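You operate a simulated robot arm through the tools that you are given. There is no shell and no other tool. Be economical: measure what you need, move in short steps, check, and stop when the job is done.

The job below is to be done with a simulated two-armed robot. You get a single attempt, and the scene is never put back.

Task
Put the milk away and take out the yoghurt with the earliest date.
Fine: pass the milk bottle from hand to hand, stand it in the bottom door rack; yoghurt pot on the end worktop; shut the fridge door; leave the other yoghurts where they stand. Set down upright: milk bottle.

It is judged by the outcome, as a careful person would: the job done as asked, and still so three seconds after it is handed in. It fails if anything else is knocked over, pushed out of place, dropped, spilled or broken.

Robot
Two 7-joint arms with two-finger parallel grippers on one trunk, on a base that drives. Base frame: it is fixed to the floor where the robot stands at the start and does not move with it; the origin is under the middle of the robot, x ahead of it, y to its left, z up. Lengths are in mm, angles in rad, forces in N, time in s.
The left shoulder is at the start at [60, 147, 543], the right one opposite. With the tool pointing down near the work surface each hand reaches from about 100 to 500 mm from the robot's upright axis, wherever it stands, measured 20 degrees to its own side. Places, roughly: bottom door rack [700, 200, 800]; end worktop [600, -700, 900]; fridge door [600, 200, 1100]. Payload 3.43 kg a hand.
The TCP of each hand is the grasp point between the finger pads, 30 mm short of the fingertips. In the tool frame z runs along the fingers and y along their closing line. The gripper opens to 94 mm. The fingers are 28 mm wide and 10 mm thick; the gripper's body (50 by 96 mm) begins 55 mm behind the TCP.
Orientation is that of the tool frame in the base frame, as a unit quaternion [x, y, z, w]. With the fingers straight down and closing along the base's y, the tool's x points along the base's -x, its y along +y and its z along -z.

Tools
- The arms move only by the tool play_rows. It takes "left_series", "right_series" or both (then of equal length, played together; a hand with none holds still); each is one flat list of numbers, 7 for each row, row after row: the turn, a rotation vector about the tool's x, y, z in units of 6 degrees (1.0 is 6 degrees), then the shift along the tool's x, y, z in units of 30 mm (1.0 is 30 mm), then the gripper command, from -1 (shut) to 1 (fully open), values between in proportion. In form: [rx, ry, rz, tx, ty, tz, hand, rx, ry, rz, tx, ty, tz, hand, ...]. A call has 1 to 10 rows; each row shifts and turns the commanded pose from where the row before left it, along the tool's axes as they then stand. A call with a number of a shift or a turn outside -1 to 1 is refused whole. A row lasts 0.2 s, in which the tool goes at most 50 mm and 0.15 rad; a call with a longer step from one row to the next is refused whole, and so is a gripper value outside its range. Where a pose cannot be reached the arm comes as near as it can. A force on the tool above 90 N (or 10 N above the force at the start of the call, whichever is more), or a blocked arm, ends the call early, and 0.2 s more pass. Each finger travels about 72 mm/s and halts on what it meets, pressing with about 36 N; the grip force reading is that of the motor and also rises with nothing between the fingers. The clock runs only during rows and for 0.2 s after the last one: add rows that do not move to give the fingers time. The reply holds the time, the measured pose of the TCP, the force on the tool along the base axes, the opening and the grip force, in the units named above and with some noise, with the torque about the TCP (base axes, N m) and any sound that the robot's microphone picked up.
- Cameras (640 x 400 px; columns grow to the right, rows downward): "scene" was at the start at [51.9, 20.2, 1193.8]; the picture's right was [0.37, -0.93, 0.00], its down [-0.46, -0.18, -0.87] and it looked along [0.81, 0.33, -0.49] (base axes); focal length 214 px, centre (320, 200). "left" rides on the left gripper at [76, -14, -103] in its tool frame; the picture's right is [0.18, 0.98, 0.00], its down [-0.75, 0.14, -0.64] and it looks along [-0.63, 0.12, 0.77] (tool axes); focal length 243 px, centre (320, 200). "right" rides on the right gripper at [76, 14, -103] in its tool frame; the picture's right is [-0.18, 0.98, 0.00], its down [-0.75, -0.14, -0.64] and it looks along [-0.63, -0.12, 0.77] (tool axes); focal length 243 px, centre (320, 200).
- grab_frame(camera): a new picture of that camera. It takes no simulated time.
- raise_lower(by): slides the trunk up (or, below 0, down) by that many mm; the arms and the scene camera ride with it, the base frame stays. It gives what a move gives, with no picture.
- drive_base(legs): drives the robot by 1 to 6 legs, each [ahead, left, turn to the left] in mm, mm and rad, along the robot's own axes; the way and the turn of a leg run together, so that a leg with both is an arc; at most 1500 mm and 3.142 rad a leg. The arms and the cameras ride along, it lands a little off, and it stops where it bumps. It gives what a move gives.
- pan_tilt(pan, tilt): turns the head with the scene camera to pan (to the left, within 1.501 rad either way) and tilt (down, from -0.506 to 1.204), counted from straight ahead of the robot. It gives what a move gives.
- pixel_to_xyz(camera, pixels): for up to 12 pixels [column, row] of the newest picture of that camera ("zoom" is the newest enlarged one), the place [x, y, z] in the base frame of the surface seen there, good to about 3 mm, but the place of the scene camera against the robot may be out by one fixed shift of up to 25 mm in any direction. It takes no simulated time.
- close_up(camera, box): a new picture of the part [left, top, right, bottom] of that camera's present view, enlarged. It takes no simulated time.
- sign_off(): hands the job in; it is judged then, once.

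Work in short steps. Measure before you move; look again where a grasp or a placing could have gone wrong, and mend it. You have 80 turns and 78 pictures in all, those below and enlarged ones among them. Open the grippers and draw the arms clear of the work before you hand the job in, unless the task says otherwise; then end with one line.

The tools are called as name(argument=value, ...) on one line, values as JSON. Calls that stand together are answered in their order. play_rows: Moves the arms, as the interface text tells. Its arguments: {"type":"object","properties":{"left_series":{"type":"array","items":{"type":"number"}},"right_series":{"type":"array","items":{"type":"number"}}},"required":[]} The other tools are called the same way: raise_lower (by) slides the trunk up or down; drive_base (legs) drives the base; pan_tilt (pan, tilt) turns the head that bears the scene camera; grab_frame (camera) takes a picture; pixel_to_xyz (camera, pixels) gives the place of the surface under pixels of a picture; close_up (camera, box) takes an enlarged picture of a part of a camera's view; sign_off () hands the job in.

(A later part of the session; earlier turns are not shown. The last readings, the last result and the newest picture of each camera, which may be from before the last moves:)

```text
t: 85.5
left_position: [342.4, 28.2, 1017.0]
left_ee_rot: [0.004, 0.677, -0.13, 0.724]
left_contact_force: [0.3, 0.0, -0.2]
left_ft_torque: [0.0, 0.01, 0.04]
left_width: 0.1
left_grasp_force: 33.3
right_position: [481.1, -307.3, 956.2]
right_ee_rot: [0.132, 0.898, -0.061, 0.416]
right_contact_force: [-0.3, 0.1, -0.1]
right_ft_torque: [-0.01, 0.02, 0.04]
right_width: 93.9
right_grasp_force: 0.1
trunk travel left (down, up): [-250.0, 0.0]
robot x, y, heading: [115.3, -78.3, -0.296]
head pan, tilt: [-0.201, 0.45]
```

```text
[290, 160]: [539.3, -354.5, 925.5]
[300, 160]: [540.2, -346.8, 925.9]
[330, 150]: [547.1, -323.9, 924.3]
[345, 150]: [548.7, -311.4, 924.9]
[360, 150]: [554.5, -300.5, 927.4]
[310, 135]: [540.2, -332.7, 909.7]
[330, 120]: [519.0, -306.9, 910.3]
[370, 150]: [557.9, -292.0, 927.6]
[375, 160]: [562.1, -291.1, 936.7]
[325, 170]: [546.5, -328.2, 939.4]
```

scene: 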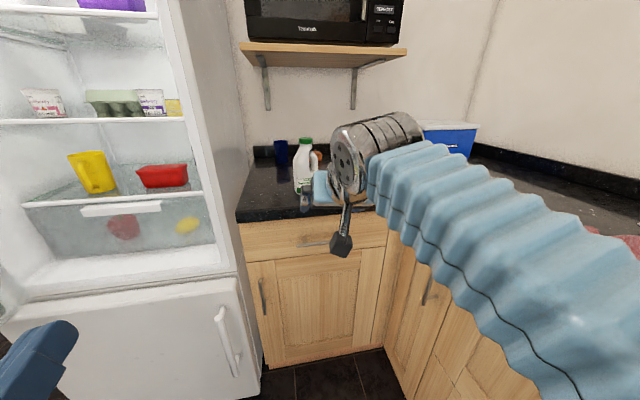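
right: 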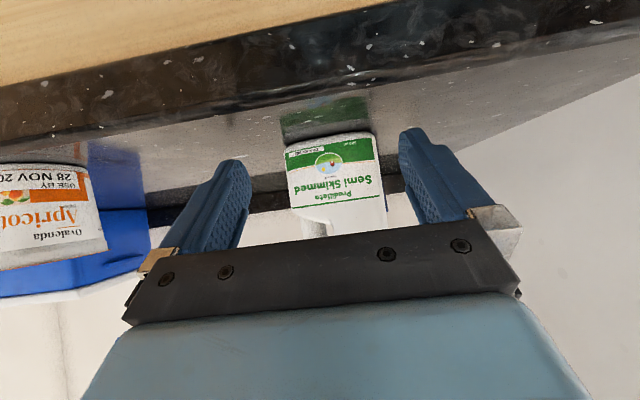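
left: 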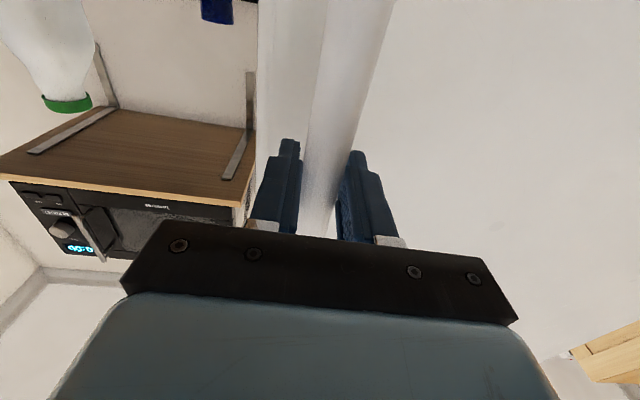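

Bottle centre ≈ (578,−333): 100 mm forward, 3 mm left of the tool line. I advance 96 mm horizontally with the pitched hand.

play_rows(right_series=[0, 0, 0, -0.6, 0.1, 0.79, 1, 0, 0, 0, -0.63, 0, 0.78, 1, 0, 0, 0, -0.63, 0, 0.78, 1])

grab_frame(camera="right")

```text
t: 86.3
left_position: [343.5, 27.0, 1017.0]
left_ee_rot: [0.003, 0.677, -0.131, 0.725]
left_contact_force: [-0.4, -1.0, 0.5]
left_ft_torque: [0.0, 0.02, -0.02]
left_width: 0.0
left_grasp_force: 33.0
right_position: [568.3, -330.6, 951.6]
right_ee_rot: [0.132, 0.898, -0.061, 0.416]
right_contact_force: [-1.0, 0.0, 0.7]
right_ft_torque: [0.0, -0.12, 0.0]
right_width: 93.8
right_grasp_force: 0.0
trunk travel left (down, up): [-250.0, 0.0]
robot x, y, heading: [115.9, -77.3, -0.291]
head pan, tilt: [-0.201, 0.45]
```

```text
21 pictures are left
```

right: 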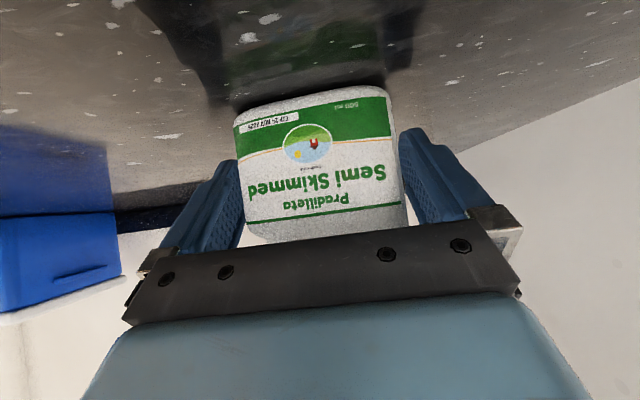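

The bottle is between the pads, centred. Close, then lift 40 mm.

play_rows(right_series=[0, 0, 0, 0, 0, 0, 0, 0, 0, 0, 0, 0, 0, -1, 0, 0, 0, 0, 0, 0, -1, 0, 0, 0, -0.76, 0, -0.65, -1, 0, 0, 0, -0.76, 0, -0.65, -1])

grab_frame(camera="scene")

```text
t: 87.5
left_position: [343.9, 28.7, 1016.7]
left_ee_rot: [0.003, 0.677, -0.13, 0.724]
left_contact_force: [0.3, 0.7, 0.4]
left_ft_torque: [0.01, 0.0, 0.0]
left_width: 0.1
left_grasp_force: 32.8
right_position: [569.3, -332.0, 1010.9]
right_ee_rot: [0.132, 0.898, -0.06, 0.414]
right_contact_force: [0.4, -0.5, -5.6]
right_ft_torque: [0.02, 0.04, -0.03]
right_width: 85.6
right_grasp_force: 36.0
trunk travel left (down, up): [-250.0, 0.0]
robot x, y, heading: [114.9, -80.6, -0.3]
head pan, tilt: [-0.201, 0.45]
```

```text
20 pictures are left
```

scene: 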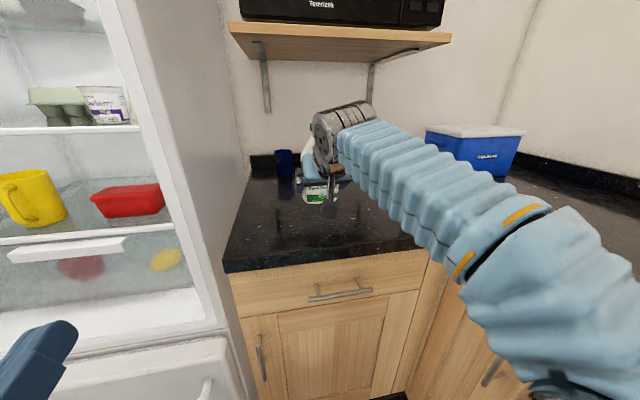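

Bottle is lifted (5.6 N, firm). I back away from the counter, turn left toward the fridge, and look at the door rack.

drive_base(legs=[[-300, 0, 0], [0, 0, 0.9]])

pan_tilt(pan=0.4, tilt=0.55)

grab_frame(camera="scene")

```text
t: 91.8
left_position: [-110.9, 252.7, 1017.0]
left_ee_rot: [-0.289, 0.612, 0.195, 0.71]
left_contact_force: [-0.2, 0.6, 0.6]
left_ft_torque: [0.03, -0.01, -0.01]
left_width: 0.1
left_grasp_force: 32.8
right_position: [311.1, 204.1, 1012.8]
right_ee_rot: [-0.271, 0.867, 0.126, 0.4]
right_contact_force: [-0.3, 0.3, -4.4]
right_ft_torque: [-0.04, 0.06, -0.01]
right_width: 86.0
right_grasp_force: 36.4
trunk travel left (down, up): [-250.0, 0.0]
robot x, y, heading: [-170.2, 10.4, 0.601]
head pan, tilt: [-0.201, 0.45]
```

```text
t: 92.8
left_position: [-110.6, 253.6, 1016.5]
left_ee_rot: [-0.289, 0.612, 0.195, 0.71]
left_contact_force: [0.5, -0.6, 0.5]
left_ft_torque: [0.01, 0.01, 0.0]
left_width: 0.0
left_grasp_force: 33.1
right_position: [312.0, 203.7, 1012.5]
right_ee_rot: [-0.27, 0.866, 0.125, 0.401]
right_contact_force: [-0.3, -0.2, -6.3]
right_ft_torque: [-0.02, 0.06, 0.02]
right_width: 85.8
right_grasp_force: 36.3
trunk travel left (down, up): [-250.0, 0.0]
robot x, y, heading: [-168.0, 6.4, 0.601]
head pan, tilt: [0.4, 0.55]
```

```text
19 pictures are left
```

scene: 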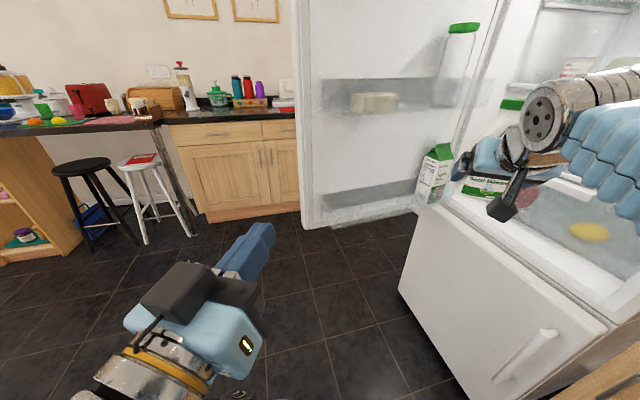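

Both the rack and the bottle are visible. I zoom on the bottom rack (around (370,205)) and measure.

close_up(camera="scene", box=[300, 150, 460, 250])

pixel_to_xyz(camera="zoom", pixels=[[100, 200], [300, 100], [110, 250], [130, 310], [300, 280], [300, 255], [200, 295], [400, 250], [440, 200], [505, 205], [300, 215], [300, 200]])

```text
4.00 times, centred on (380, 200) of scene
```

zoom: 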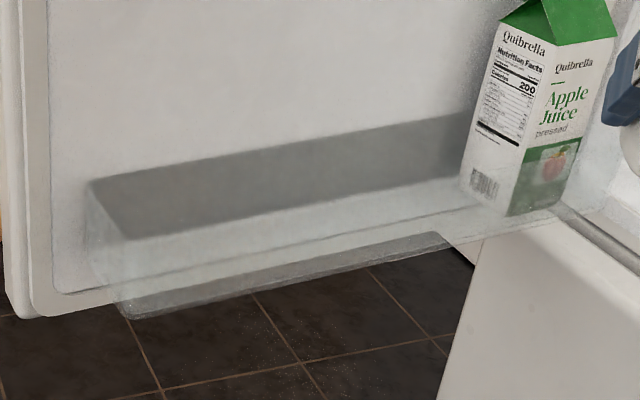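

```text
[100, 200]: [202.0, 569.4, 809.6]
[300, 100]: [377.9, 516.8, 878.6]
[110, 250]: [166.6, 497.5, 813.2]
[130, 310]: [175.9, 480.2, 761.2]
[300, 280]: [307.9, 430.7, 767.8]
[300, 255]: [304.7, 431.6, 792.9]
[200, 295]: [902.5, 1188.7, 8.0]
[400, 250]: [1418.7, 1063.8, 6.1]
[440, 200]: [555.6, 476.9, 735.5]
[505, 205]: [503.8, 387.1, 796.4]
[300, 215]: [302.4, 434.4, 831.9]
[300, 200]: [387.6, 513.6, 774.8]
```

Rack: front wall ~103 mm from the door face, floor z≈765, wall top ≈835, free length x≈180–500. Now prepare the hand-over: draw the bottle in and down, and turn the left hand to point right and down at the cap.

play_rows(left_series=[1, 0, 0.85, 0, 0, 0, 1, 1, 0, 0.85, 0, 0, 0, 1, 1, 0, 0, 0, 0, 0, 1, 1, 0, 0, 0, 0, 0, 1, 1, 0, 0, 0, 0, 0, 1, 1, 0, 0, 0, 0, 0, 1, 1, 0, 0, 0, 0, 0, 1, 1, 0, 0, 0, 0, 0, 1, 1, 0, 0, 0, 0, 0, 1, 0, 1, 0, 0, 0, 0, 1], right_series=[0, 0, 0, 0.89, 0.33, -0.13, -1, 0, 0, 0, 0.89, 0.33, -0.13, -1, 0, 0, 0, 0.89, 0.33, -0.13, -1, 0, 0, 0, 0.89, 0.33, -0.13, -1, 0, 0, 0, 0.89, 0.33, -0.13, -1, 0, 0, 0, 0, 0, 0, -1, 0, 0, 0, 0, 0, 0, -1, 0, 0, 0, 0, 0, 0, -1, 0, 0, 0, 0, 0, 0, -1, 0, 0, 0, 0, 0, 0, -1])

play_rows(left_series=[0, 1, 0, 0, 0, 0, 1, 0, 1, 0, 0, 0, 0, 1, 0, 1, 0, 0, 0, 0, 1, 0, 1, 0, 0, 0, 0, 1])

pan_tilt(pan=-0.1, tilt=0.6)

grab_frame(camera="scene")

```text
t: 95.0
left_position: [-111.2, 254.5, 1016.0]
left_ee_rot: [0.112, 0.716, -0.049, 0.688]
left_contact_force: [-0.4, 0.3, 0.1]
left_ft_torque: [-0.02, 0.01, -0.02]
left_width: 94.0
left_grasp_force: 0.1
right_position: [201.1, 186.6, 923.5]
right_ee_rot: [-0.27, 0.867, 0.125, 0.4]
right_contact_force: [0.3, 0.5, -5.7]
right_ft_torque: [-0.08, 0.07, 0.01]
right_width: 85.8
right_grasp_force: 35.8
trunk travel left (down, up): [-250.0, 0.0]
robot x, y, heading: [-168.5, 9.1, 0.598]
head pan, tilt: [0.4, 0.55]
```

```text
t: 96.0
left_position: [-110.4, 253.0, 1015.7]
left_ee_rot: [0.119, 0.843, -0.024, 0.524]
left_contact_force: [0.1, 0.3, -1.1]
left_ft_torque: [-0.02, 0.02, 0.02]
left_width: 94.1
left_grasp_force: 0.1
right_position: [200.3, 187.2, 923.6]
right_ee_rot: [-0.27, 0.867, 0.125, 0.4]
right_contact_force: [-0.4, 0.7, -5.5]
right_ft_torque: [-0.04, 0.04, 0.02]
right_width: 85.9
right_grasp_force: 35.9
trunk travel left (down, up): [-250.0, 0.0]
robot x, y, heading: [-170.1, 9.8, 0.596]
head pan, tilt: [0.4, 0.55]
```

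```text
t: 97.0
left_position: [-110.1, 253.5, 1016.4]
left_ee_rot: [0.118, 0.842, -0.024, 0.525]
left_contact_force: [-0.9, 0.1, -0.2]
left_ft_torque: [0.03, -0.06, 0.04]
left_width: 93.7
left_grasp_force: 0.1
right_position: [201.1, 186.3, 923.8]
right_ee_rot: [-0.27, 0.867, 0.126, 0.4]
right_contact_force: [-1.1, 0.7, -5.8]
right_ft_torque: [0.0, 0.04, 0.05]
right_width: 86.0
right_grasp_force: 35.7
trunk travel left (down, up): [-250.0, 0.0]
robot x, y, heading: [-169.2, 7.9, 0.598]
head pan, tilt: [-0.099, 0.6]
```

```text
17 pictures are left
```

scene: 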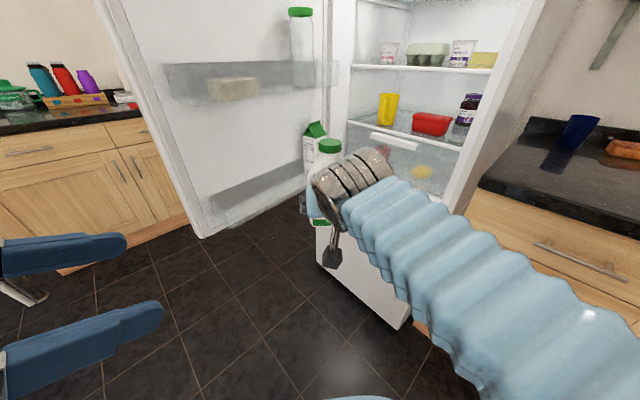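

The cap is visible at (328,145). I measure it, and take the small roll out of the left hand.

pixel_to_xyz(camera="scene", pixels=[[328, 150], [320, 149], [337, 149], [328, 142], [330, 162]])

play_rows(left_series=[0, 0, -0.9, 0, 0, 0, 1])

grab_frame(camera="left")

```text
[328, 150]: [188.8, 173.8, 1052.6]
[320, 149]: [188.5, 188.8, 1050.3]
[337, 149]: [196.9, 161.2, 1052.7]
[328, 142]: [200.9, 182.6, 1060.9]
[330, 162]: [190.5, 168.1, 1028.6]
```

```text
t: 97.4
left_position: [-111.6, 253.5, 1016.1]
left_ee_rot: [0.078, 0.847, -0.048, 0.524]
left_contact_force: [-0.4, 0.3, -0.3]
left_ft_torque: [0.01, -0.01, -0.01]
left_width: 94.1
left_grasp_force: 0.0
right_position: [200.3, 187.2, 924.4]
right_ee_rot: [-0.27, 0.867, 0.125, 0.4]
right_contact_force: [-0.1, 0.6, -5.8]
right_ft_torque: [-0.06, 0.03, -0.03]
right_width: 85.7
right_grasp_force: 35.9
trunk travel left (down, up): [-250.0, 0.0]
robot x, y, heading: [-171.0, 9.0, 0.6]
head pan, tilt: [-0.099, 0.6]
```

```text
16 pictures are left
```

left: 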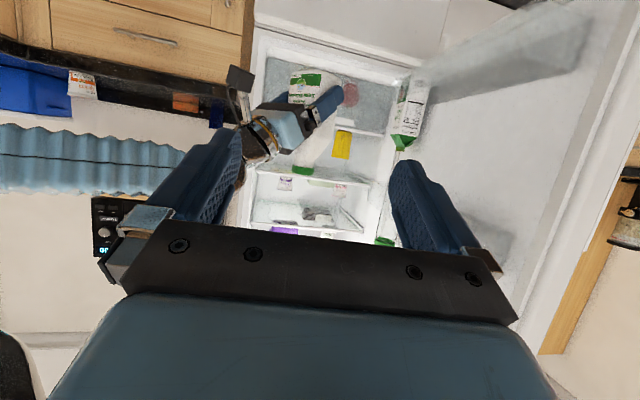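

I measure the cap in the left camera at (302,169).

close_up(camera="left", box=[270, 120, 350, 180])

pixel_to_xyz(camera="zoom", pixels=[[260, 375], [200, 375], [320, 390], [265, 350], [300, 300], [220, 360]])

```text
6.67 times, centred on (310, 150) of left
```

zoom: 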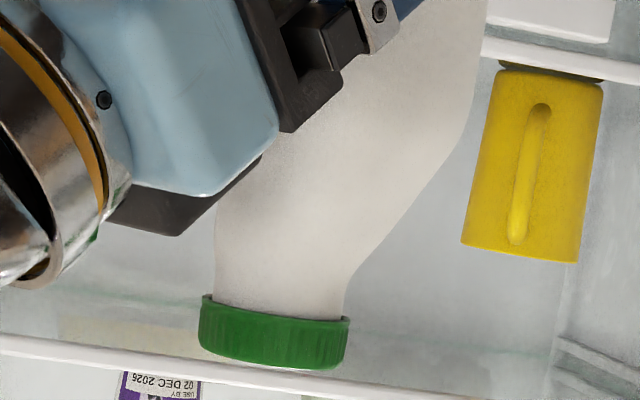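

```text
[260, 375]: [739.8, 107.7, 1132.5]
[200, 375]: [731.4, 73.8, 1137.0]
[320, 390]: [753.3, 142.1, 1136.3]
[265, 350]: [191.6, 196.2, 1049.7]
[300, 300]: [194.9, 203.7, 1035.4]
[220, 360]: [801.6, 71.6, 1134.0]
```

Cap centre ≈ (207,194,1046). I yaw the left hand 9° more for clearance between the hands, and move to ~120 mm short of the cap along the tool axis.

play_rows(left_series=[0.67, 0, 0.34, 0, 0, 0, 1, 0.67, 0, 0.34, 0, 0, 0, 1, 0, 0, 0, -0.93, 0.27, 0.5, 1, 0, 0, 0, -0.93, 0.27, 0.5, 1, 0, 0, 0, -0.93, 0.27, 0.5, 1, 0, 0, 0, -0.93, 0.27, 0.5, 1, 0, 0, 0, -0.93, 0.27, 0.5, 1, 0, 0, 0, -0.93, 0.27, 0.5, 1, 0, 0, 0, 0, 0, 1, 1, 0, 0, 0, 0, 0, 1, 1])

grab_frame(camera="left")

```text
t: 99.6
left_position: [102.8, 229.0, 1099.4]
left_ee_rot: [0.145, 0.839, -0.089, 0.517]
left_contact_force: [-0.3, 0.2, -1.6]
left_ft_torque: [-0.01, 0.01, 0.01]
left_width: 94.1
left_grasp_force: 0.2
right_position: [200.3, 186.5, 924.2]
right_ee_rot: [-0.271, 0.866, 0.126, 0.4]
right_contact_force: [0.7, 0.1, -6.0]
right_ft_torque: [-0.03, 0.02, 0.01]
right_width: 85.7
right_grasp_force: 36.4
trunk travel left (down, up): [-250.0, 0.0]
robot x, y, heading: [-169.1, 10.8, 0.599]
head pan, tilt: [-0.099, 0.6]
```

```text
14 pictures are left
```

left: 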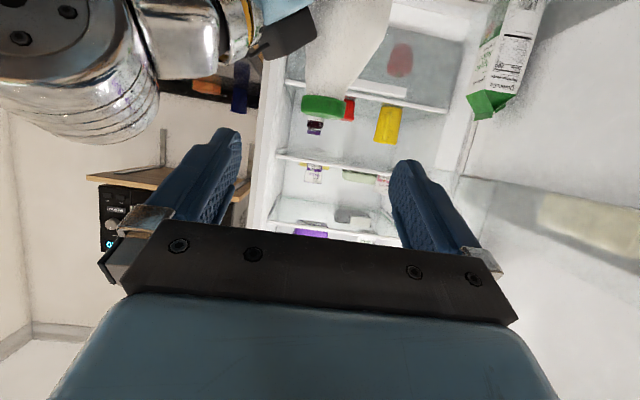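

Cap at (325,107), centred between the fingers. One more measure and then go in.

pixel_to_xyz(camera="left", pixels=[[325, 110], [306, 104], [343, 108], [325, 118], [325, 98], [345, 60]])

```text
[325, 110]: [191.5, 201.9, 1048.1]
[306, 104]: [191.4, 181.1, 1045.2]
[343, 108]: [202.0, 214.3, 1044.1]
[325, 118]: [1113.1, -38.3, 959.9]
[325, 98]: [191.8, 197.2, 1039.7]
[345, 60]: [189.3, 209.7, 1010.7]
```

Pure 121 mm advance along the tool. Go in and close on the cap.

play_rows(left_series=[0, 0, 0, 0, 0, 1, 1, 0, 0, 0, 0, 0, 1, 1, 0, 0, 0, 0, 0, 1, 1, 0, 0, 0, 0, 0, 1, 1, 0, 0, 0, 0, 0, 0, 0, 0, 0, 0, 0, 0, 0, -1, 0, 0, 0, 0, 0, 0, -1, 0, 0, 0, 0, 0, 0, -1])

grab_frame(camera="left")

```text
t: 101.4
left_position: [206.1, 194.1, 1045.0]
left_ee_rot: [0.144, 0.839, -0.087, 0.517]
left_contact_force: [4.5, 14.0, -0.8]
left_ft_torque: [0.61, -0.31, 0.15]
left_width: 41.4
left_grasp_force: 35.6
right_position: [200.5, 187.3, 925.1]
right_ee_rot: [-0.27, 0.867, 0.126, 0.4]
right_contact_force: [-5.6, -14.3, -0.2]
right_ft_torque: [1.15, -0.29, -0.2]
right_width: 85.6
right_grasp_force: 36.0
trunk travel left (down, up): [-250.0, 0.0]
robot x, y, heading: [-170.2, 6.4, 0.599]
head pan, tilt: [-0.099, 0.6]
```

```text
13 pictures are left
```

left: 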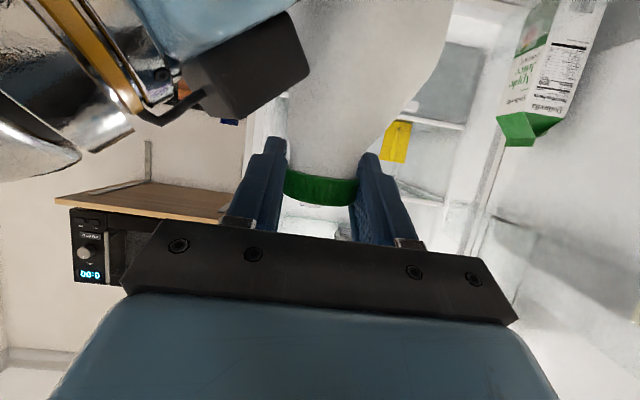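

Both hands hold it. I open the right hand and draw it straight back horizontally.

play_rows(right_series=[0, 0, 0, 0, 0, 0, 1, 0, 0, 0, 0, 0, 0, 1, 0, 0, 0, 0.4, 0, -0.45, 1, 0, 0, 0, 0.64, 0, -0.766, 1, 0, 0, 0, 0.64, 0, -0.766, 1, 0, 0, 0, 0.64, -0.3, -0.766, 1, 0, 0, 0, 0.64, -0.5, -0.766, 1, 0, 0, 0, 0.64, -0.7, -0.5, 1])

grab_frame(camera="scene")

```text
t: 103.2
left_position: [204.8, 191.6, 1046.7]
left_ee_rot: [0.145, 0.838, -0.09, 0.518]
left_contact_force: [0.6, 0.6, -0.5]
left_ft_torque: [0.01, 0.02, -0.01]
left_width: 41.2
left_grasp_force: 35.8
right_position: [93.0, 58.5, 918.6]
right_ee_rot: [-0.27, 0.866, 0.126, 0.4]
right_contact_force: [-0.7, 0.1, -0.8]
right_ft_torque: [0.01, -0.02, -0.01]
right_width: 94.1
right_grasp_force: 0.0
trunk travel left (down, up): [-250.0, 0.0]
robot x, y, heading: [-173.4, 9.1, 0.596]
head pan, tilt: [-0.099, 0.6]
```

```text
12 pictures are left
```

scene: 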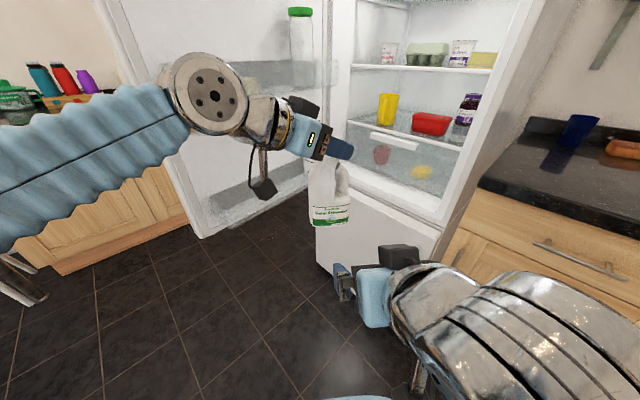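

The left hand holds the bottle alone. I check heights of the upper bin's underside and the lower rack's wall in this picture.

pixel_to_xyz(camera="scene", pixels=[[250, 86], [255, 80], [180, 90], [262, 66], [268, 88], [215, 190], [222, 215], [300, 190], [330, 222], [330, 205]])

close_up(camera="scene", box=[270, 130, 380, 240])

```text
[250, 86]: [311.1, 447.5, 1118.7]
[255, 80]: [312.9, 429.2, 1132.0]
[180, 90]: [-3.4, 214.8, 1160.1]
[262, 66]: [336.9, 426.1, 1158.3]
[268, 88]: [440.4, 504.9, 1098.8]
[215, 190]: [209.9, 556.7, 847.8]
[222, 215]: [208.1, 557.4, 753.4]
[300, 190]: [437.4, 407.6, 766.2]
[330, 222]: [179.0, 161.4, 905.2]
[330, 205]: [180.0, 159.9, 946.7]
```

```text
3.64 times, centred on (325, 185) of scene
```

zoom: 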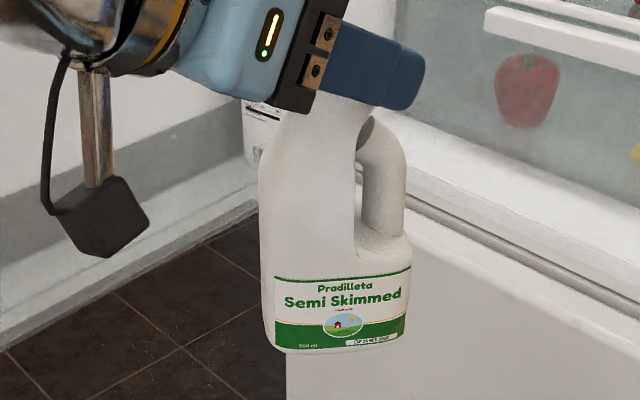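

Upper bin underside z≈1115, rack wall top ≤ 848; bottle bottom ≈ 880 now. I lower 12 mm, turn to face the door and strafe in front of the rack.

raise_lower(by=-12)

drive_base(legs=[[0, 0, 0.854], [0, -328, 0]])

pan_tilt(pan=0.0, tilt=0.7)

grab_frame(camera="scene")

```text
t: 103.8
left_position: [205.8, 192.4, 1034.7]
left_ee_rot: [0.145, 0.839, -0.089, 0.518]
left_contact_force: [-0.3, 0.5, 0.2]
left_ft_torque: [0.0, 0.0, 0.02]
left_width: 41.5
left_grasp_force: 36.3
right_position: [93.3, 57.8, 905.9]
right_ee_rot: [-0.27, 0.866, 0.126, 0.401]
right_contact_force: [1.5, -0.5, 0.1]
right_ft_torque: [0.01, -0.01, 0.02]
right_width: 93.8
right_grasp_force: 0.1
trunk travel left (down, up): [-238.0, 12.0]
robot x, y, heading: [-168.2, 9.3, 0.604]
head pan, tilt: [-0.099, 0.6]
```

```text
t: 108.2
left_position: [271.0, 371.9, 1034.5]
left_ee_rot: [-0.212, 0.824, 0.131, 0.509]
left_contact_force: [-0.3, 0.8, 0.0]
left_ft_torque: [-0.04, 0.01, 0.04]
left_width: 41.6
left_grasp_force: 36.1
right_position: [297.8, 197.5, 906.3]
right_ee_rot: [-0.602, 0.68, 0.278, 0.314]
right_contact_force: [0.7, 0.4, -0.2]
right_ft_torque: [-0.01, 0.0, 0.01]
right_width: 94.1
right_grasp_force: 0.1
trunk travel left (down, up): [-238.0, 12.0]
robot x, y, heading: [163.4, -33.8, 1.445]
head pan, tilt: [-0.099, 0.6]
```

```text
t: 108.8
left_position: [271.7, 372.2, 1035.4]
left_ee_rot: [-0.211, 0.825, 0.131, 0.508]
left_contact_force: [0.6, -0.6, 0.6]
left_ft_torque: [-0.02, 0.01, 0.03]
left_width: 41.3
left_grasp_force: 35.9
right_position: [298.2, 197.3, 907.5]
right_ee_rot: [-0.602, 0.68, 0.278, 0.313]
right_contact_force: [-0.8, 0.1, 0.0]
right_ft_torque: [0.02, -0.01, -0.01]
right_width: 93.9
right_grasp_force: 0.1
trunk travel left (down, up): [-238.0, 12.0]
robot x, y, heading: [156.6, -30.8, 1.448]
head pan, tilt: [0.0, 0.7]
```

```text
10 pictures are left
```

scene: 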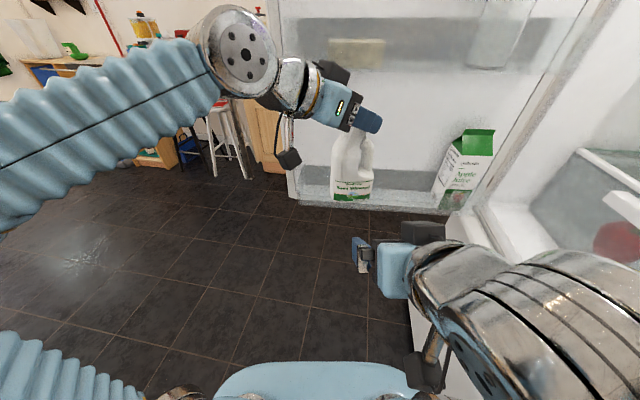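

Bottle hangs upright in front of the rack. I measure rack edges relative to it from here.

close_up(camera="scene", box=[285, 120, 465, 220])

pixel_to_xyz(camera="zoom", pixels=[[60, 230], [60, 270], [60, 290], [110, 180], [110, 240], [350, 190], [350, 250], [350, 300], [235, 270], [200, 250], [290, 250], [350, 150]])

```text
3.56 times, centred on (375, 170) of scene
```

zoom: 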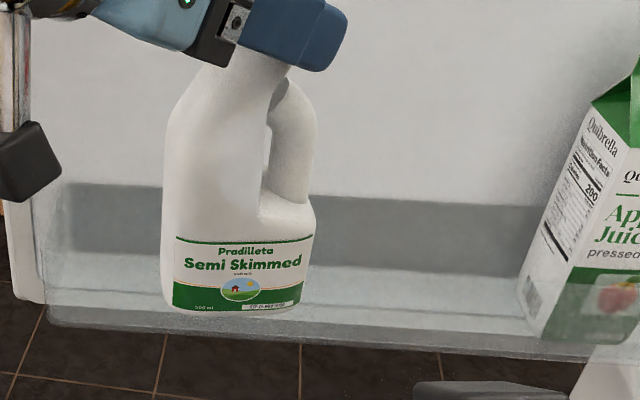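

```text
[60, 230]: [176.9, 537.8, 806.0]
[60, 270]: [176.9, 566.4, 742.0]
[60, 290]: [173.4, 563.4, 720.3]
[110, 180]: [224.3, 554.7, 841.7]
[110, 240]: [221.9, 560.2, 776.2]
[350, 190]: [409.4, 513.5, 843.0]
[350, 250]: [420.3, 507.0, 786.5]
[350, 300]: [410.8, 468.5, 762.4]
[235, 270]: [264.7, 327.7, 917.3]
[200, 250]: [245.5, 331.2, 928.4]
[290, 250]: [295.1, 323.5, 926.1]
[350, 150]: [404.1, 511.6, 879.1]
```

Rack wall top ≈ 840, bottle bottom ≈ 875. Rack centre line is ~128 mm ahead; drive in over it.

drive_base(legs=[[128, 0, 0]])

close_up(camera="scene", box=[270, 80, 470, 230])

pixel_to_xyz(camera="zoom", pixels=[[160, 250], [200, 250], [250, 250], [120, 300], [350, 300], [350, 200], [200, 200]])

```text
t: 110.1
left_position: [287.6, 498.2, 1034.4]
left_ee_rot: [-0.212, 0.825, 0.131, 0.508]
left_contact_force: [-0.5, 0.8, 0.2]
left_ft_torque: [0.01, 0.0, 0.02]
left_width: 41.4
left_grasp_force: 35.6
right_position: [313.0, 325.6, 907.6]
right_ee_rot: [-0.601, 0.68, 0.279, 0.314]
right_contact_force: [-0.2, -0.8, -0.2]
right_ft_torque: [0.0, -0.01, 0.0]
right_width: 94.1
right_grasp_force: 0.0
trunk travel left (down, up): [-238.0, 12.0]
robot x, y, heading: [176.1, 95.2, 1.445]
head pan, tilt: [0.0, 0.7]
```

```text
2.67 times, centred on (370, 155) of scene
```

zoom: 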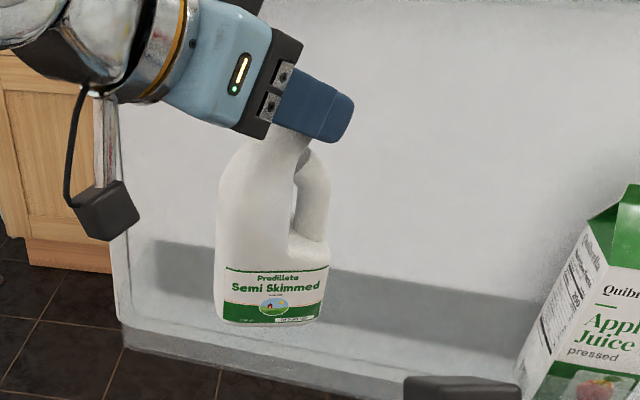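

```text
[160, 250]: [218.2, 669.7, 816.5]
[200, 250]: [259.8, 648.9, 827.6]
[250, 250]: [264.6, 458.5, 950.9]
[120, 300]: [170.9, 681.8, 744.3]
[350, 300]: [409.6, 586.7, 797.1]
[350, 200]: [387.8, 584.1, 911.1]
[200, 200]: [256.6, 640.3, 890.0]
```

The door face now reads ~90 mm further back, so something nudged the door further open as I drove. I look at the whole view to find the contact.

pan_tilt(pan=0.15, tilt=0.3)

grab_frame(camera="scene")

pixel_to_xyz(camera="scene", pixels=[[350, 150], [330, 130], [310, 165], [345, 215], [420, 150], [450, 170], [290, 110], [260, 100], [290, 200], [470, 250]])

```text
t: 111.0
left_position: [286.5, 499.6, 1034.1]
left_ee_rot: [-0.212, 0.824, 0.132, 0.509]
left_contact_force: [-0.2, 0.3, 0.1]
left_ft_torque: [-0.03, 0.0, -0.01]
left_width: 41.4
left_grasp_force: 36.5
right_position: [314.4, 324.5, 905.9]
right_ee_rot: [-0.601, 0.68, 0.278, 0.314]
right_contact_force: [0.5, 0.6, -0.4]
right_ft_torque: [-0.01, -0.04, -0.03]
right_width: 94.0
right_grasp_force: 0.1
trunk travel left (down, up): [-238.0, 12.0]
robot x, y, heading: [173.6, 93.8, 1.448]
head pan, tilt: [0.15, 0.3]
```

```text
7 pictures are left
```

scene: 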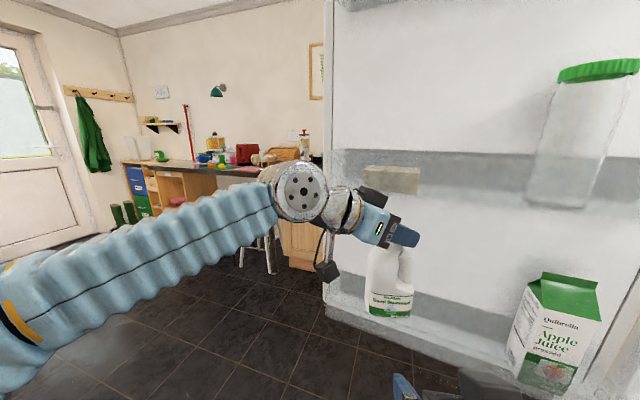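

```text
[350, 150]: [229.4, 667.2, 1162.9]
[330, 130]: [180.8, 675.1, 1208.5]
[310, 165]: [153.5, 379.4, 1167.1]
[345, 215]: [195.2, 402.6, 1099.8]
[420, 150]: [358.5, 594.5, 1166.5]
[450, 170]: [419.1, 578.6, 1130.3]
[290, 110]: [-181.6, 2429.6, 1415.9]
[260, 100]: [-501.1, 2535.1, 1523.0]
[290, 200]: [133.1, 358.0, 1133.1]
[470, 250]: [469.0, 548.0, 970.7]
```

Everything on the door still stands. The grey block on top of the left gripper likely touched the upper bin; I measure its top and the bottle's bottom.

close_up(camera="scene", box=[320, 140, 480, 340])

pixel_to_xyz(camera="scene", pixels=[[372, 190], [383, 200], [365, 195], [388, 314], [380, 308], [400, 308], [415, 180], [440, 312], [440, 328], [350, 312], [350, 185]])

```text
2.00 times, centred on (400, 240) of scene
```

zoom: 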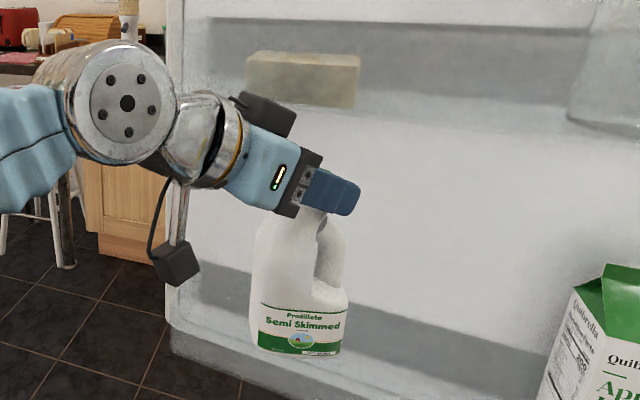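

```text
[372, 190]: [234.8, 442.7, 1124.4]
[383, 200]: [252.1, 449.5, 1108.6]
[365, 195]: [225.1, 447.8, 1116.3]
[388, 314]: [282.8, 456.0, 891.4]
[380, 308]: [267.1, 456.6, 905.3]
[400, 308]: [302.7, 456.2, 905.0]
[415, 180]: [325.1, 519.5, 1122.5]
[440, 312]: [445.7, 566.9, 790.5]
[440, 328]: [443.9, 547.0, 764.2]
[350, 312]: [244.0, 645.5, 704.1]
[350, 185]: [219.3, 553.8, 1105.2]
```

Block top (~1120) is indeed level with the bin, while the bottle bottom is ~885, so I have room: lower 34 mm, then drive ahead ~95 to the new rack centre (≈(297,594)).

raise_lower(by=-34)

drive_base(legs=[[95, 0, 0]])

close_up(camera="scene", box=[310, 130, 490, 350])

pixel_to_xyz(camera="zoom", pixels=[[150, 80], [520, 150], [520, 250], [520, 60], [180, 300], [230, 300], [290, 270], [450, 330], [60, 300], [450, 200], [300, 300], [200, 200]])

```text
t: 111.8
left_position: [287.9, 499.2, 1001.1]
left_ee_rot: [-0.211, 0.825, 0.13, 0.509]
left_contact_force: [0.2, 0.0, -0.1]
left_ft_torque: [-0.04, 0.0, -0.01]
left_width: 41.1
left_grasp_force: 35.7
right_position: [315.1, 324.7, 873.7]
right_ee_rot: [-0.602, 0.68, 0.278, 0.314]
right_contact_force: [-0.9, 0.4, -0.4]
right_ft_torque: [0.01, 0.03, 0.02]
right_width: 94.2
right_grasp_force: 0.1
trunk travel left (down, up): [-204.0, 46.0]
robot x, y, heading: [177.6, 95.9, 1.44]
head pan, tilt: [0.15, 0.3]
```

```text
t: 112.9
left_position: [300.9, 594.2, 1000.9]
left_ee_rot: [-0.211, 0.825, 0.131, 0.508]
left_contact_force: [-0.2, -0.3, 0.4]
left_ft_torque: [-0.04, 0.0, -0.02]
left_width: 41.2
left_grasp_force: 36.5
right_position: [326.2, 420.7, 872.8]
right_ee_rot: [-0.6, 0.68, 0.279, 0.315]
right_contact_force: [0.1, -0.1, 0.6]
right_ft_torque: [0.02, 0.0, -0.03]
right_width: 93.8
right_grasp_force: 0.0
trunk travel left (down, up): [-204.0, 46.0]
robot x, y, heading: [189.0, 187.8, 1.444]
head pan, tilt: [0.15, 0.3]
```

```text
1.82 times, centred on (400, 240) of scene
```

zoom: 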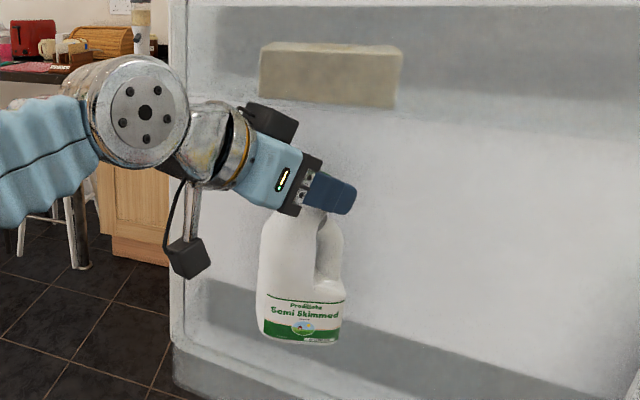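

```text
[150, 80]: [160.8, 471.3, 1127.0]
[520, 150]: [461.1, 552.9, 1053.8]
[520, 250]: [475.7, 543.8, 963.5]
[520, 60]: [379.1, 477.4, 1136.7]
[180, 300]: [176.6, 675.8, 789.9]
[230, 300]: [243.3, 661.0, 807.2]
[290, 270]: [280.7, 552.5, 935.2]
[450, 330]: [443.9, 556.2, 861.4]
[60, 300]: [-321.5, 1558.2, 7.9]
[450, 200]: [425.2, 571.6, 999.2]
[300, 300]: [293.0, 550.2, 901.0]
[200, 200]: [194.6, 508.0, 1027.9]
```

The bottle is over the rack: its centre ~46 mm from the door face of ~100 depth, bottom ≈ 852. Lower 78, then small steps watching force.

raise_lower(by=-60)

raise_lower(by=-18)

close_up(camera="scene", box=[310, 130, 490, 350])

```text
t: 113.9
left_position: [301.3, 594.7, 939.3]
left_ee_rot: [-0.212, 0.826, 0.129, 0.506]
left_contact_force: [-0.1, 0.0, -0.5]
left_ft_torque: [-0.07, 0.11, 0.0]
left_width: 43.8
left_grasp_force: 36.6
right_position: [326.2, 421.0, 812.1]
right_ee_rot: [-0.601, 0.68, 0.278, 0.314]
right_contact_force: [0.0, -0.8, 0.2]
right_ft_torque: [-0.01, -0.01, 0.02]
right_width: 94.1
right_grasp_force: 0.0
trunk travel left (down, up): [-144.0, 106.0]
robot x, y, heading: [185.7, 195.8, 1.446]
head pan, tilt: [0.15, 0.3]
```

```text
t: 114.5
left_position: [299.6, 594.4, 923.9]
left_ee_rot: [-0.211, 0.824, 0.132, 0.509]
left_contact_force: [-0.7, 1.1, 6.1]
left_ft_torque: [0.28, 0.17, 0.04]
left_width: 43.6
left_grasp_force: 35.8
right_position: [325.8, 419.4, 794.7]
right_ee_rot: [-0.601, 0.68, 0.279, 0.315]
right_contact_force: [-0.2, 0.0, 0.0]
right_ft_torque: [0.01, -0.02, -0.01]
right_width: 93.8
right_grasp_force: 0.1
trunk travel left (down, up): [-126.0, 124.0]
robot x, y, heading: [189.0, 194.4, 1.447]
head pan, tilt: [0.15, 0.3]
```

```text
1.82 times, centred on (400, 240) of scene
```

zoom: 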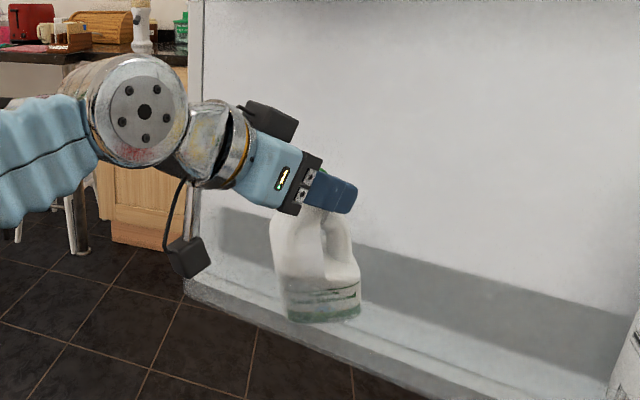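

The bottle is inside the rack behind the clear wall, first contact 6 N. Lower a few mm more to seat it.

raise_lower(by=-6)

raise_lower(by=-4)

pixel_to_xyz(camera="zoom", pixels=[[290, 310], [355, 310], [320, 315], [280, 230], [345, 240], [430, 370], [260, 315]])

```text
t: 115.1
left_position: [299.3, 591.9, 922.5]
left_ee_rot: [-0.208, 0.821, 0.134, 0.515]
left_contact_force: [-1.7, 1.1, 43.3]
left_ft_torque: [0.66, 0.56, 0.23]
left_width: 42.9
left_grasp_force: 35.6
right_position: [325.3, 419.5, 790.0]
right_ee_rot: [-0.601, 0.679, 0.279, 0.315]
right_contact_force: [-0.1, -0.5, 0.1]
right_ft_torque: [0.01, 0.02, 0.0]
right_width: 93.9
right_grasp_force: 0.1
trunk travel left (down, up): [-120.0, 130.0]
robot x, y, heading: [186.2, 193.2, 1.443]
head pan, tilt: [0.15, 0.3]
```

```text
t: 115.6
left_position: [300.9, 592.4, 919.5]
left_ee_rot: [-0.211, 0.82, 0.135, 0.515]
left_contact_force: [-2.1, 1.9, 49.3]
left_ft_torque: [0.23, 0.47, 0.1]
left_width: 44.3
left_grasp_force: 36.4
right_position: [325.5, 419.3, 785.4]
right_ee_rot: [-0.601, 0.68, 0.279, 0.315]
right_contact_force: [-0.2, 1.0, -0.1]
right_ft_torque: [0.02, -0.03, 0.02]
right_width: 93.7
right_grasp_force: 0.0
trunk travel left (down, up): [-116.0, 134.0]
robot x, y, heading: [190.8, 197.0, 1.443]
head pan, tilt: [0.15, 0.3]
```

```text
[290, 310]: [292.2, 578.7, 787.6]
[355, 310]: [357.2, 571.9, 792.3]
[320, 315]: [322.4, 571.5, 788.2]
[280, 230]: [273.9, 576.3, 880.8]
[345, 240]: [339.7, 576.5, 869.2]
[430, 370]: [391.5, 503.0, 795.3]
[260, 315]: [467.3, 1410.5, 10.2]
```

Seated firmly (49 N). I raise a few mm to unload, then open gently.

raise_lower(by=6)

play_rows(left_series=[0, 0, 0, 0, 0, 0, 0, 0, 0, 0, 0, 0, 0, 0.3, 0, 0, 0, 0, 0, 0, 1, 0, 0, 0, 0, 0, 0, 1, 0, 0, 0, 0, 0, 0, 1])

close_up(camera="scene", box=[310, 130, 490, 350])

pixel_to_xyz(camera="zoom", pixels=[[290, 310], [355, 310], [285, 260], [280, 240], [350, 260], [320, 300]])

```text
t: 116.2
left_position: [300.4, 593.0, 917.0]
left_ee_rot: [-0.211, 0.824, 0.131, 0.509]
left_contact_force: [4.1, 0.3, 23.9]
left_ft_torque: [0.02, -0.45, 0.05]
left_width: 44.1
left_grasp_force: 35.8
right_position: [325.9, 419.3, 790.6]
right_ee_rot: [-0.601, 0.68, 0.278, 0.314]
right_contact_force: [-0.3, 0.2, -0.9]
right_ft_torque: [0.01, 0.01, 0.0]
right_width: 94.0
right_grasp_force: 0.1
trunk travel left (down, up): [-122.0, 128.0]
robot x, y, heading: [186.1, 199.5, 1.442]
head pan, tilt: [0.15, 0.3]
```

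```text
t: 117.4
left_position: [301.1, 594.6, 918.3]
left_ee_rot: [-0.211, 0.825, 0.131, 0.508]
left_contact_force: [-0.3, 0.1, -0.3]
left_ft_torque: [-0.03, -0.02, 0.01]
left_width: 93.9
left_grasp_force: 0.0
right_position: [325.0, 419.4, 791.4]
right_ee_rot: [-0.601, 0.68, 0.278, 0.314]
right_contact_force: [-0.3, -1.6, 0.2]
right_ft_torque: [0.03, -0.05, 0.03]
right_width: 94.1
right_grasp_force: 0.2
trunk travel left (down, up): [-122.0, 128.0]
robot x, y, heading: [183.5, 187.4, 1.441]
head pan, tilt: [0.15, 0.3]
```

```text
1.82 times, centred on (400, 240) of scene
```

zoom: 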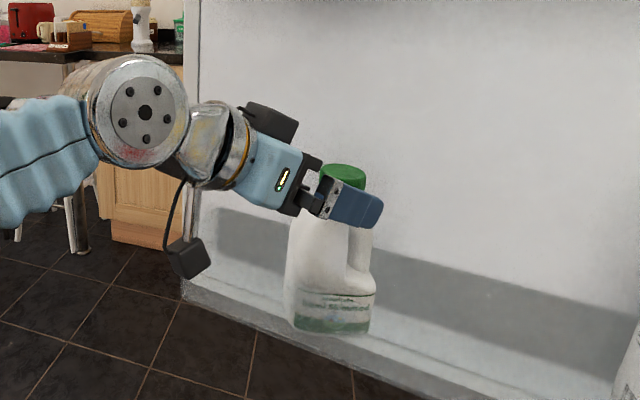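

```text
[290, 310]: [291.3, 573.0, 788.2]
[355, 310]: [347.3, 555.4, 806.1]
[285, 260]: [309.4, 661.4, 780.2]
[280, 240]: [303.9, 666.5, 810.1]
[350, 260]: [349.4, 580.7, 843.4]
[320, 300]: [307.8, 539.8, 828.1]
```

Bottle stands upright in the rack and the fingers are open around its neck. I back the hand out along its own axis using the base, then drive back from the door.

drive_base(legs=[[-56, 74, 0], [-300, 0, 0]])

raise_lower(by=100)

grab_frame(camera="scene")

pixel_to_xyz(camera="scene", pixels=[[330, 130], [340, 150], [360, 150], [400, 130], [350, 100], [380, 100], [420, 100], [340, 200], [370, 200], [400, 200], [440, 200], [480, 200]])

```text
t: 120.2
left_position: [179.1, 245.2, 918.7]
left_ee_rot: [-0.214, 0.824, 0.132, 0.508]
left_contact_force: [0.1, -0.2, 0.8]
left_ft_torque: [-0.02, -0.03, -0.05]
left_width: 93.8
left_grasp_force: 0.1
right_position: [206.2, 70.8, 791.0]
right_ee_rot: [-0.604, 0.677, 0.28, 0.313]
right_contact_force: [0.9, 0.0, -1.2]
right_ft_torque: [-0.01, -0.04, -0.01]
right_width: 93.8
right_grasp_force: 0.1
trunk travel left (down, up): [-122.0, 128.0]
robot x, y, heading: [67.4, -160.1, 1.452]
head pan, tilt: [0.15, 0.3]
```

```text
t: 121.5
left_position: [178.9, 244.0, 1018.8]
left_ee_rot: [-0.214, 0.824, 0.132, 0.508]
left_contact_force: [0.1, -0.2, 0.3]
left_ft_torque: [-0.03, 0.0, 0.01]
left_width: 94.2
left_grasp_force: 0.1
right_position: [206.2, 71.5, 890.6]
right_ee_rot: [-0.604, 0.677, 0.28, 0.314]
right_contact_force: [1.1, 0.9, -0.2]
right_ft_torque: [-0.02, -0.03, 0.0]
right_width: 94.0
right_grasp_force: 0.0
trunk travel left (down, up): [-222.0, 28.0]
robot x, y, heading: [72.7, -158.1, 1.454]
head pan, tilt: [0.15, 0.3]
```

```text
2 pictures are left
```

scene: 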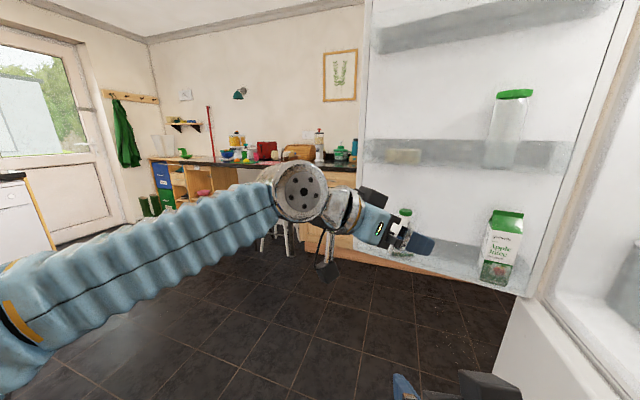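

```text
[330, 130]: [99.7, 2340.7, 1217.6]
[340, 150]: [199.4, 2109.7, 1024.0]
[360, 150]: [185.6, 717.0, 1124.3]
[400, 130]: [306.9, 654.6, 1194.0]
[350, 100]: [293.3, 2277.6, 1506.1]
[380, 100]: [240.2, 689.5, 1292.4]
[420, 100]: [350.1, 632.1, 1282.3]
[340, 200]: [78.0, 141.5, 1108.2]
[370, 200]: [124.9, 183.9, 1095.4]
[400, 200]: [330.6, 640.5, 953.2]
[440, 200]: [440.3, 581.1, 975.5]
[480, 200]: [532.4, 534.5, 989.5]
```

Bottle stands in the rack (cap at (405,213)); nothing else moved. To shut the door I'll sweep it from outside with the left fist: drive round to the left of the door edge, facing forward, and turn the left hand to point ahead and outwards.

drive_base(legs=[[150, 0, 0], [0, 420, 0], [0, 0, -1.454], [0, 650, 0]])

play_rows(left_series=[-0.9, 0, -0.44, 0, 0, 0, -1, -0.9, 0, -0.44, 0, 0, 0, -1, -0.9, 0, -0.44, 0, 0, 0, -1, -0.9, 0, -0.44, 0, 0, 0, -1, -0.9, 0, -0.44, 0, 0, 0, -1, -0.9, 0, -0.44, 0, 0, 0, -1, -0.9, 0, -0.44, 0, 0, 0, -1, -0.9, 0, -0.44, 0, 0, 0, -1, -0.9, 0, -0.44, 0, 0, 0, -1, 0, -1, 0, 0, 0, 0, -1])

play_rows(left_series=[0, -1, 0, 0, 1, 0, -1, 0, -1, 0, 0, 1, 0, -1, 0, -1, 0, 0, 1, 0, -1, 0, 0, 0, 0, 1, 0, -1, 0, 0, 0, 0, 1, 0, -1, 0, 0, 0, 0, 1, 0, -1, 0, 0, 0, 0, 1, 0, -1, 0, 0, 0, 0, 1, 0, -1])

```text
t: 131.8
left_position: [109.8, 620.9, 1019.0]
left_ee_rot: [0.394, 0.755, -0.242, 0.465]
left_contact_force: [0.3, 0.0, 0.3]
left_ft_torque: [0.01, -0.03, -0.01]
left_width: 93.8
left_grasp_force: 0.1
right_position: [-59.9, 577.1, 891.0]
right_ee_rot: [0.007, 0.907, -0.003, 0.421]
right_contact_force: [-0.9, -1.2, -0.3]
right_ft_torque: [0.01, -0.02, -0.01]
right_width: 94.0
right_grasp_force: 0.0
trunk travel left (down, up): [-222.0, 28.0]
robot x, y, heading: [-302.5, 689.3, -0.017]
head pan, tilt: [0.15, 0.3]
```

```text
t: 134.0
left_position: [110.5, 621.1, 1018.8]
left_ee_rot: [0.01, 0.82, -0.001, 0.572]
left_contact_force: [0.0, 0.7, -1.3]
left_ft_torque: [-0.01, 0.03, -0.01]
left_width: 0.0
left_grasp_force: 33.2
right_position: [-60.5, 577.9, 890.5]
right_ee_rot: [0.007, 0.908, -0.002, 0.419]
right_contact_force: [-0.2, -0.6, -0.6]
right_ft_torque: [0.02, 0.0, -0.02]
right_width: 94.1
right_grasp_force: 0.1
trunk travel left (down, up): [-222.0, 28.0]
robot x, y, heading: [-302.1, 686.3, -0.021]
head pan, tilt: [0.15, 0.3]
```

```text
t: 135.8
left_position: [112.3, 861.1, 1021.6]
left_ee_rot: [0.009, 0.722, -0.002, 0.692]
left_contact_force: [-0.4, -0.4, -0.2]
left_ft_torque: [0.0, -0.06, 0.0]
left_width: 0.1
left_grasp_force: 33.0
right_position: [-59.8, 576.2, 890.9]
right_ee_rot: [0.007, 0.908, -0.003, 0.42]
right_contact_force: [0.3, -0.1, -0.5]
right_ft_torque: [0.01, 0.02, -0.01]
right_width: 93.7
right_grasp_force: 0.0
trunk travel left (down, up): [-222.0, 28.0]
robot x, y, heading: [-301.1, 689.8, -0.019]
head pan, tilt: [0.15, 0.3]
```

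Fist is outside the door at (112,861). I extend it past the edge beyond the handle, then sweep right with the base.

play_rows(left_series=[0, 0, 0, 0, 0.8, 0, -1, 0, 0, 0, 0, 0.8, 0, -1, 0, 0, 0, 0, 0, 1, -1, 0, 0, 0, 0, 0, 1, -1, 0, 0, 0, 0, 0, 1, -1, 0, 0, 0, 0, 0, 1, -1])

drive_base(legs=[[60, 10, 0], [0, -330, 0]])

grab_frame(camera="scene")

pixel_to_xyz(camera="scene", pixels=[[320, 150], [360, 150], [400, 150], [440, 150], [480, 150], [520, 150], [280, 150], [240, 150]])

```text
t: 137.2
left_position: [233.1, 908.6, 1015.9]
left_ee_rot: [0.01, 0.721, -0.003, 0.693]
left_contact_force: [-0.1, 0.4, 0.2]
left_ft_torque: [-0.02, 0.04, -0.01]
left_width: 0.1
left_grasp_force: 32.9
right_position: [-59.8, 576.6, 890.4]
right_ee_rot: [0.007, 0.907, -0.002, 0.42]
right_contact_force: [-0.4, 1.4, 0.7]
right_ft_torque: [-0.02, -0.03, -0.03]
right_width: 94.2
right_grasp_force: 0.1
trunk travel left (down, up): [-222.0, 28.0]
robot x, y, heading: [-300.3, 686.9, -0.018]
head pan, tilt: [0.15, 0.3]
```

```text
t: 139.1
left_position: [287.0, 811.2, 1015.2]
left_ee_rot: [0.001, 0.721, 0.003, 0.693]
left_contact_force: [-17.2, 13.6, -4.0]
left_ft_torque: [-0.15, -0.68, -1.05]
left_width: 0.0
left_grasp_force: 33.2
right_position: [-2.9, 471.5, 890.6]
right_ee_rot: [0.006, 0.907, -0.002, 0.42]
right_contact_force: [0.4, -0.1, 0.5]
right_ft_torque: [0.01, 0.0, 0.0]
right_width: 93.9
right_grasp_force: 0.0
trunk travel left (down, up): [-222.0, 28.0]
robot x, y, heading: [-244.8, 582.4, -0.017]
head pan, tilt: [0.15, 0.3]
stopped in leg 2: the force on the tool passed its limit at 170 N (the readings are from after the stop); the commanded pose is now the measured one
```

```text
1 pictures are left
```

scene: 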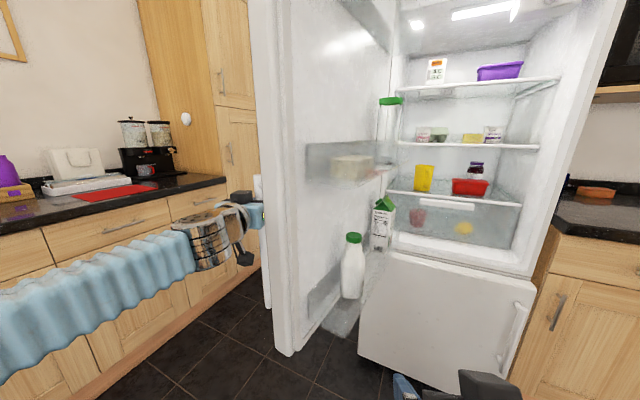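

```text
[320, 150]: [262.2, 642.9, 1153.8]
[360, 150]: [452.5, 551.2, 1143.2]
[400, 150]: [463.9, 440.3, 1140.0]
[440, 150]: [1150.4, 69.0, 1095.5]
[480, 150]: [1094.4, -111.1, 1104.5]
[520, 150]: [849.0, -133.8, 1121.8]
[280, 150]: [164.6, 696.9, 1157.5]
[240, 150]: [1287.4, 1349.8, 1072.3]
```

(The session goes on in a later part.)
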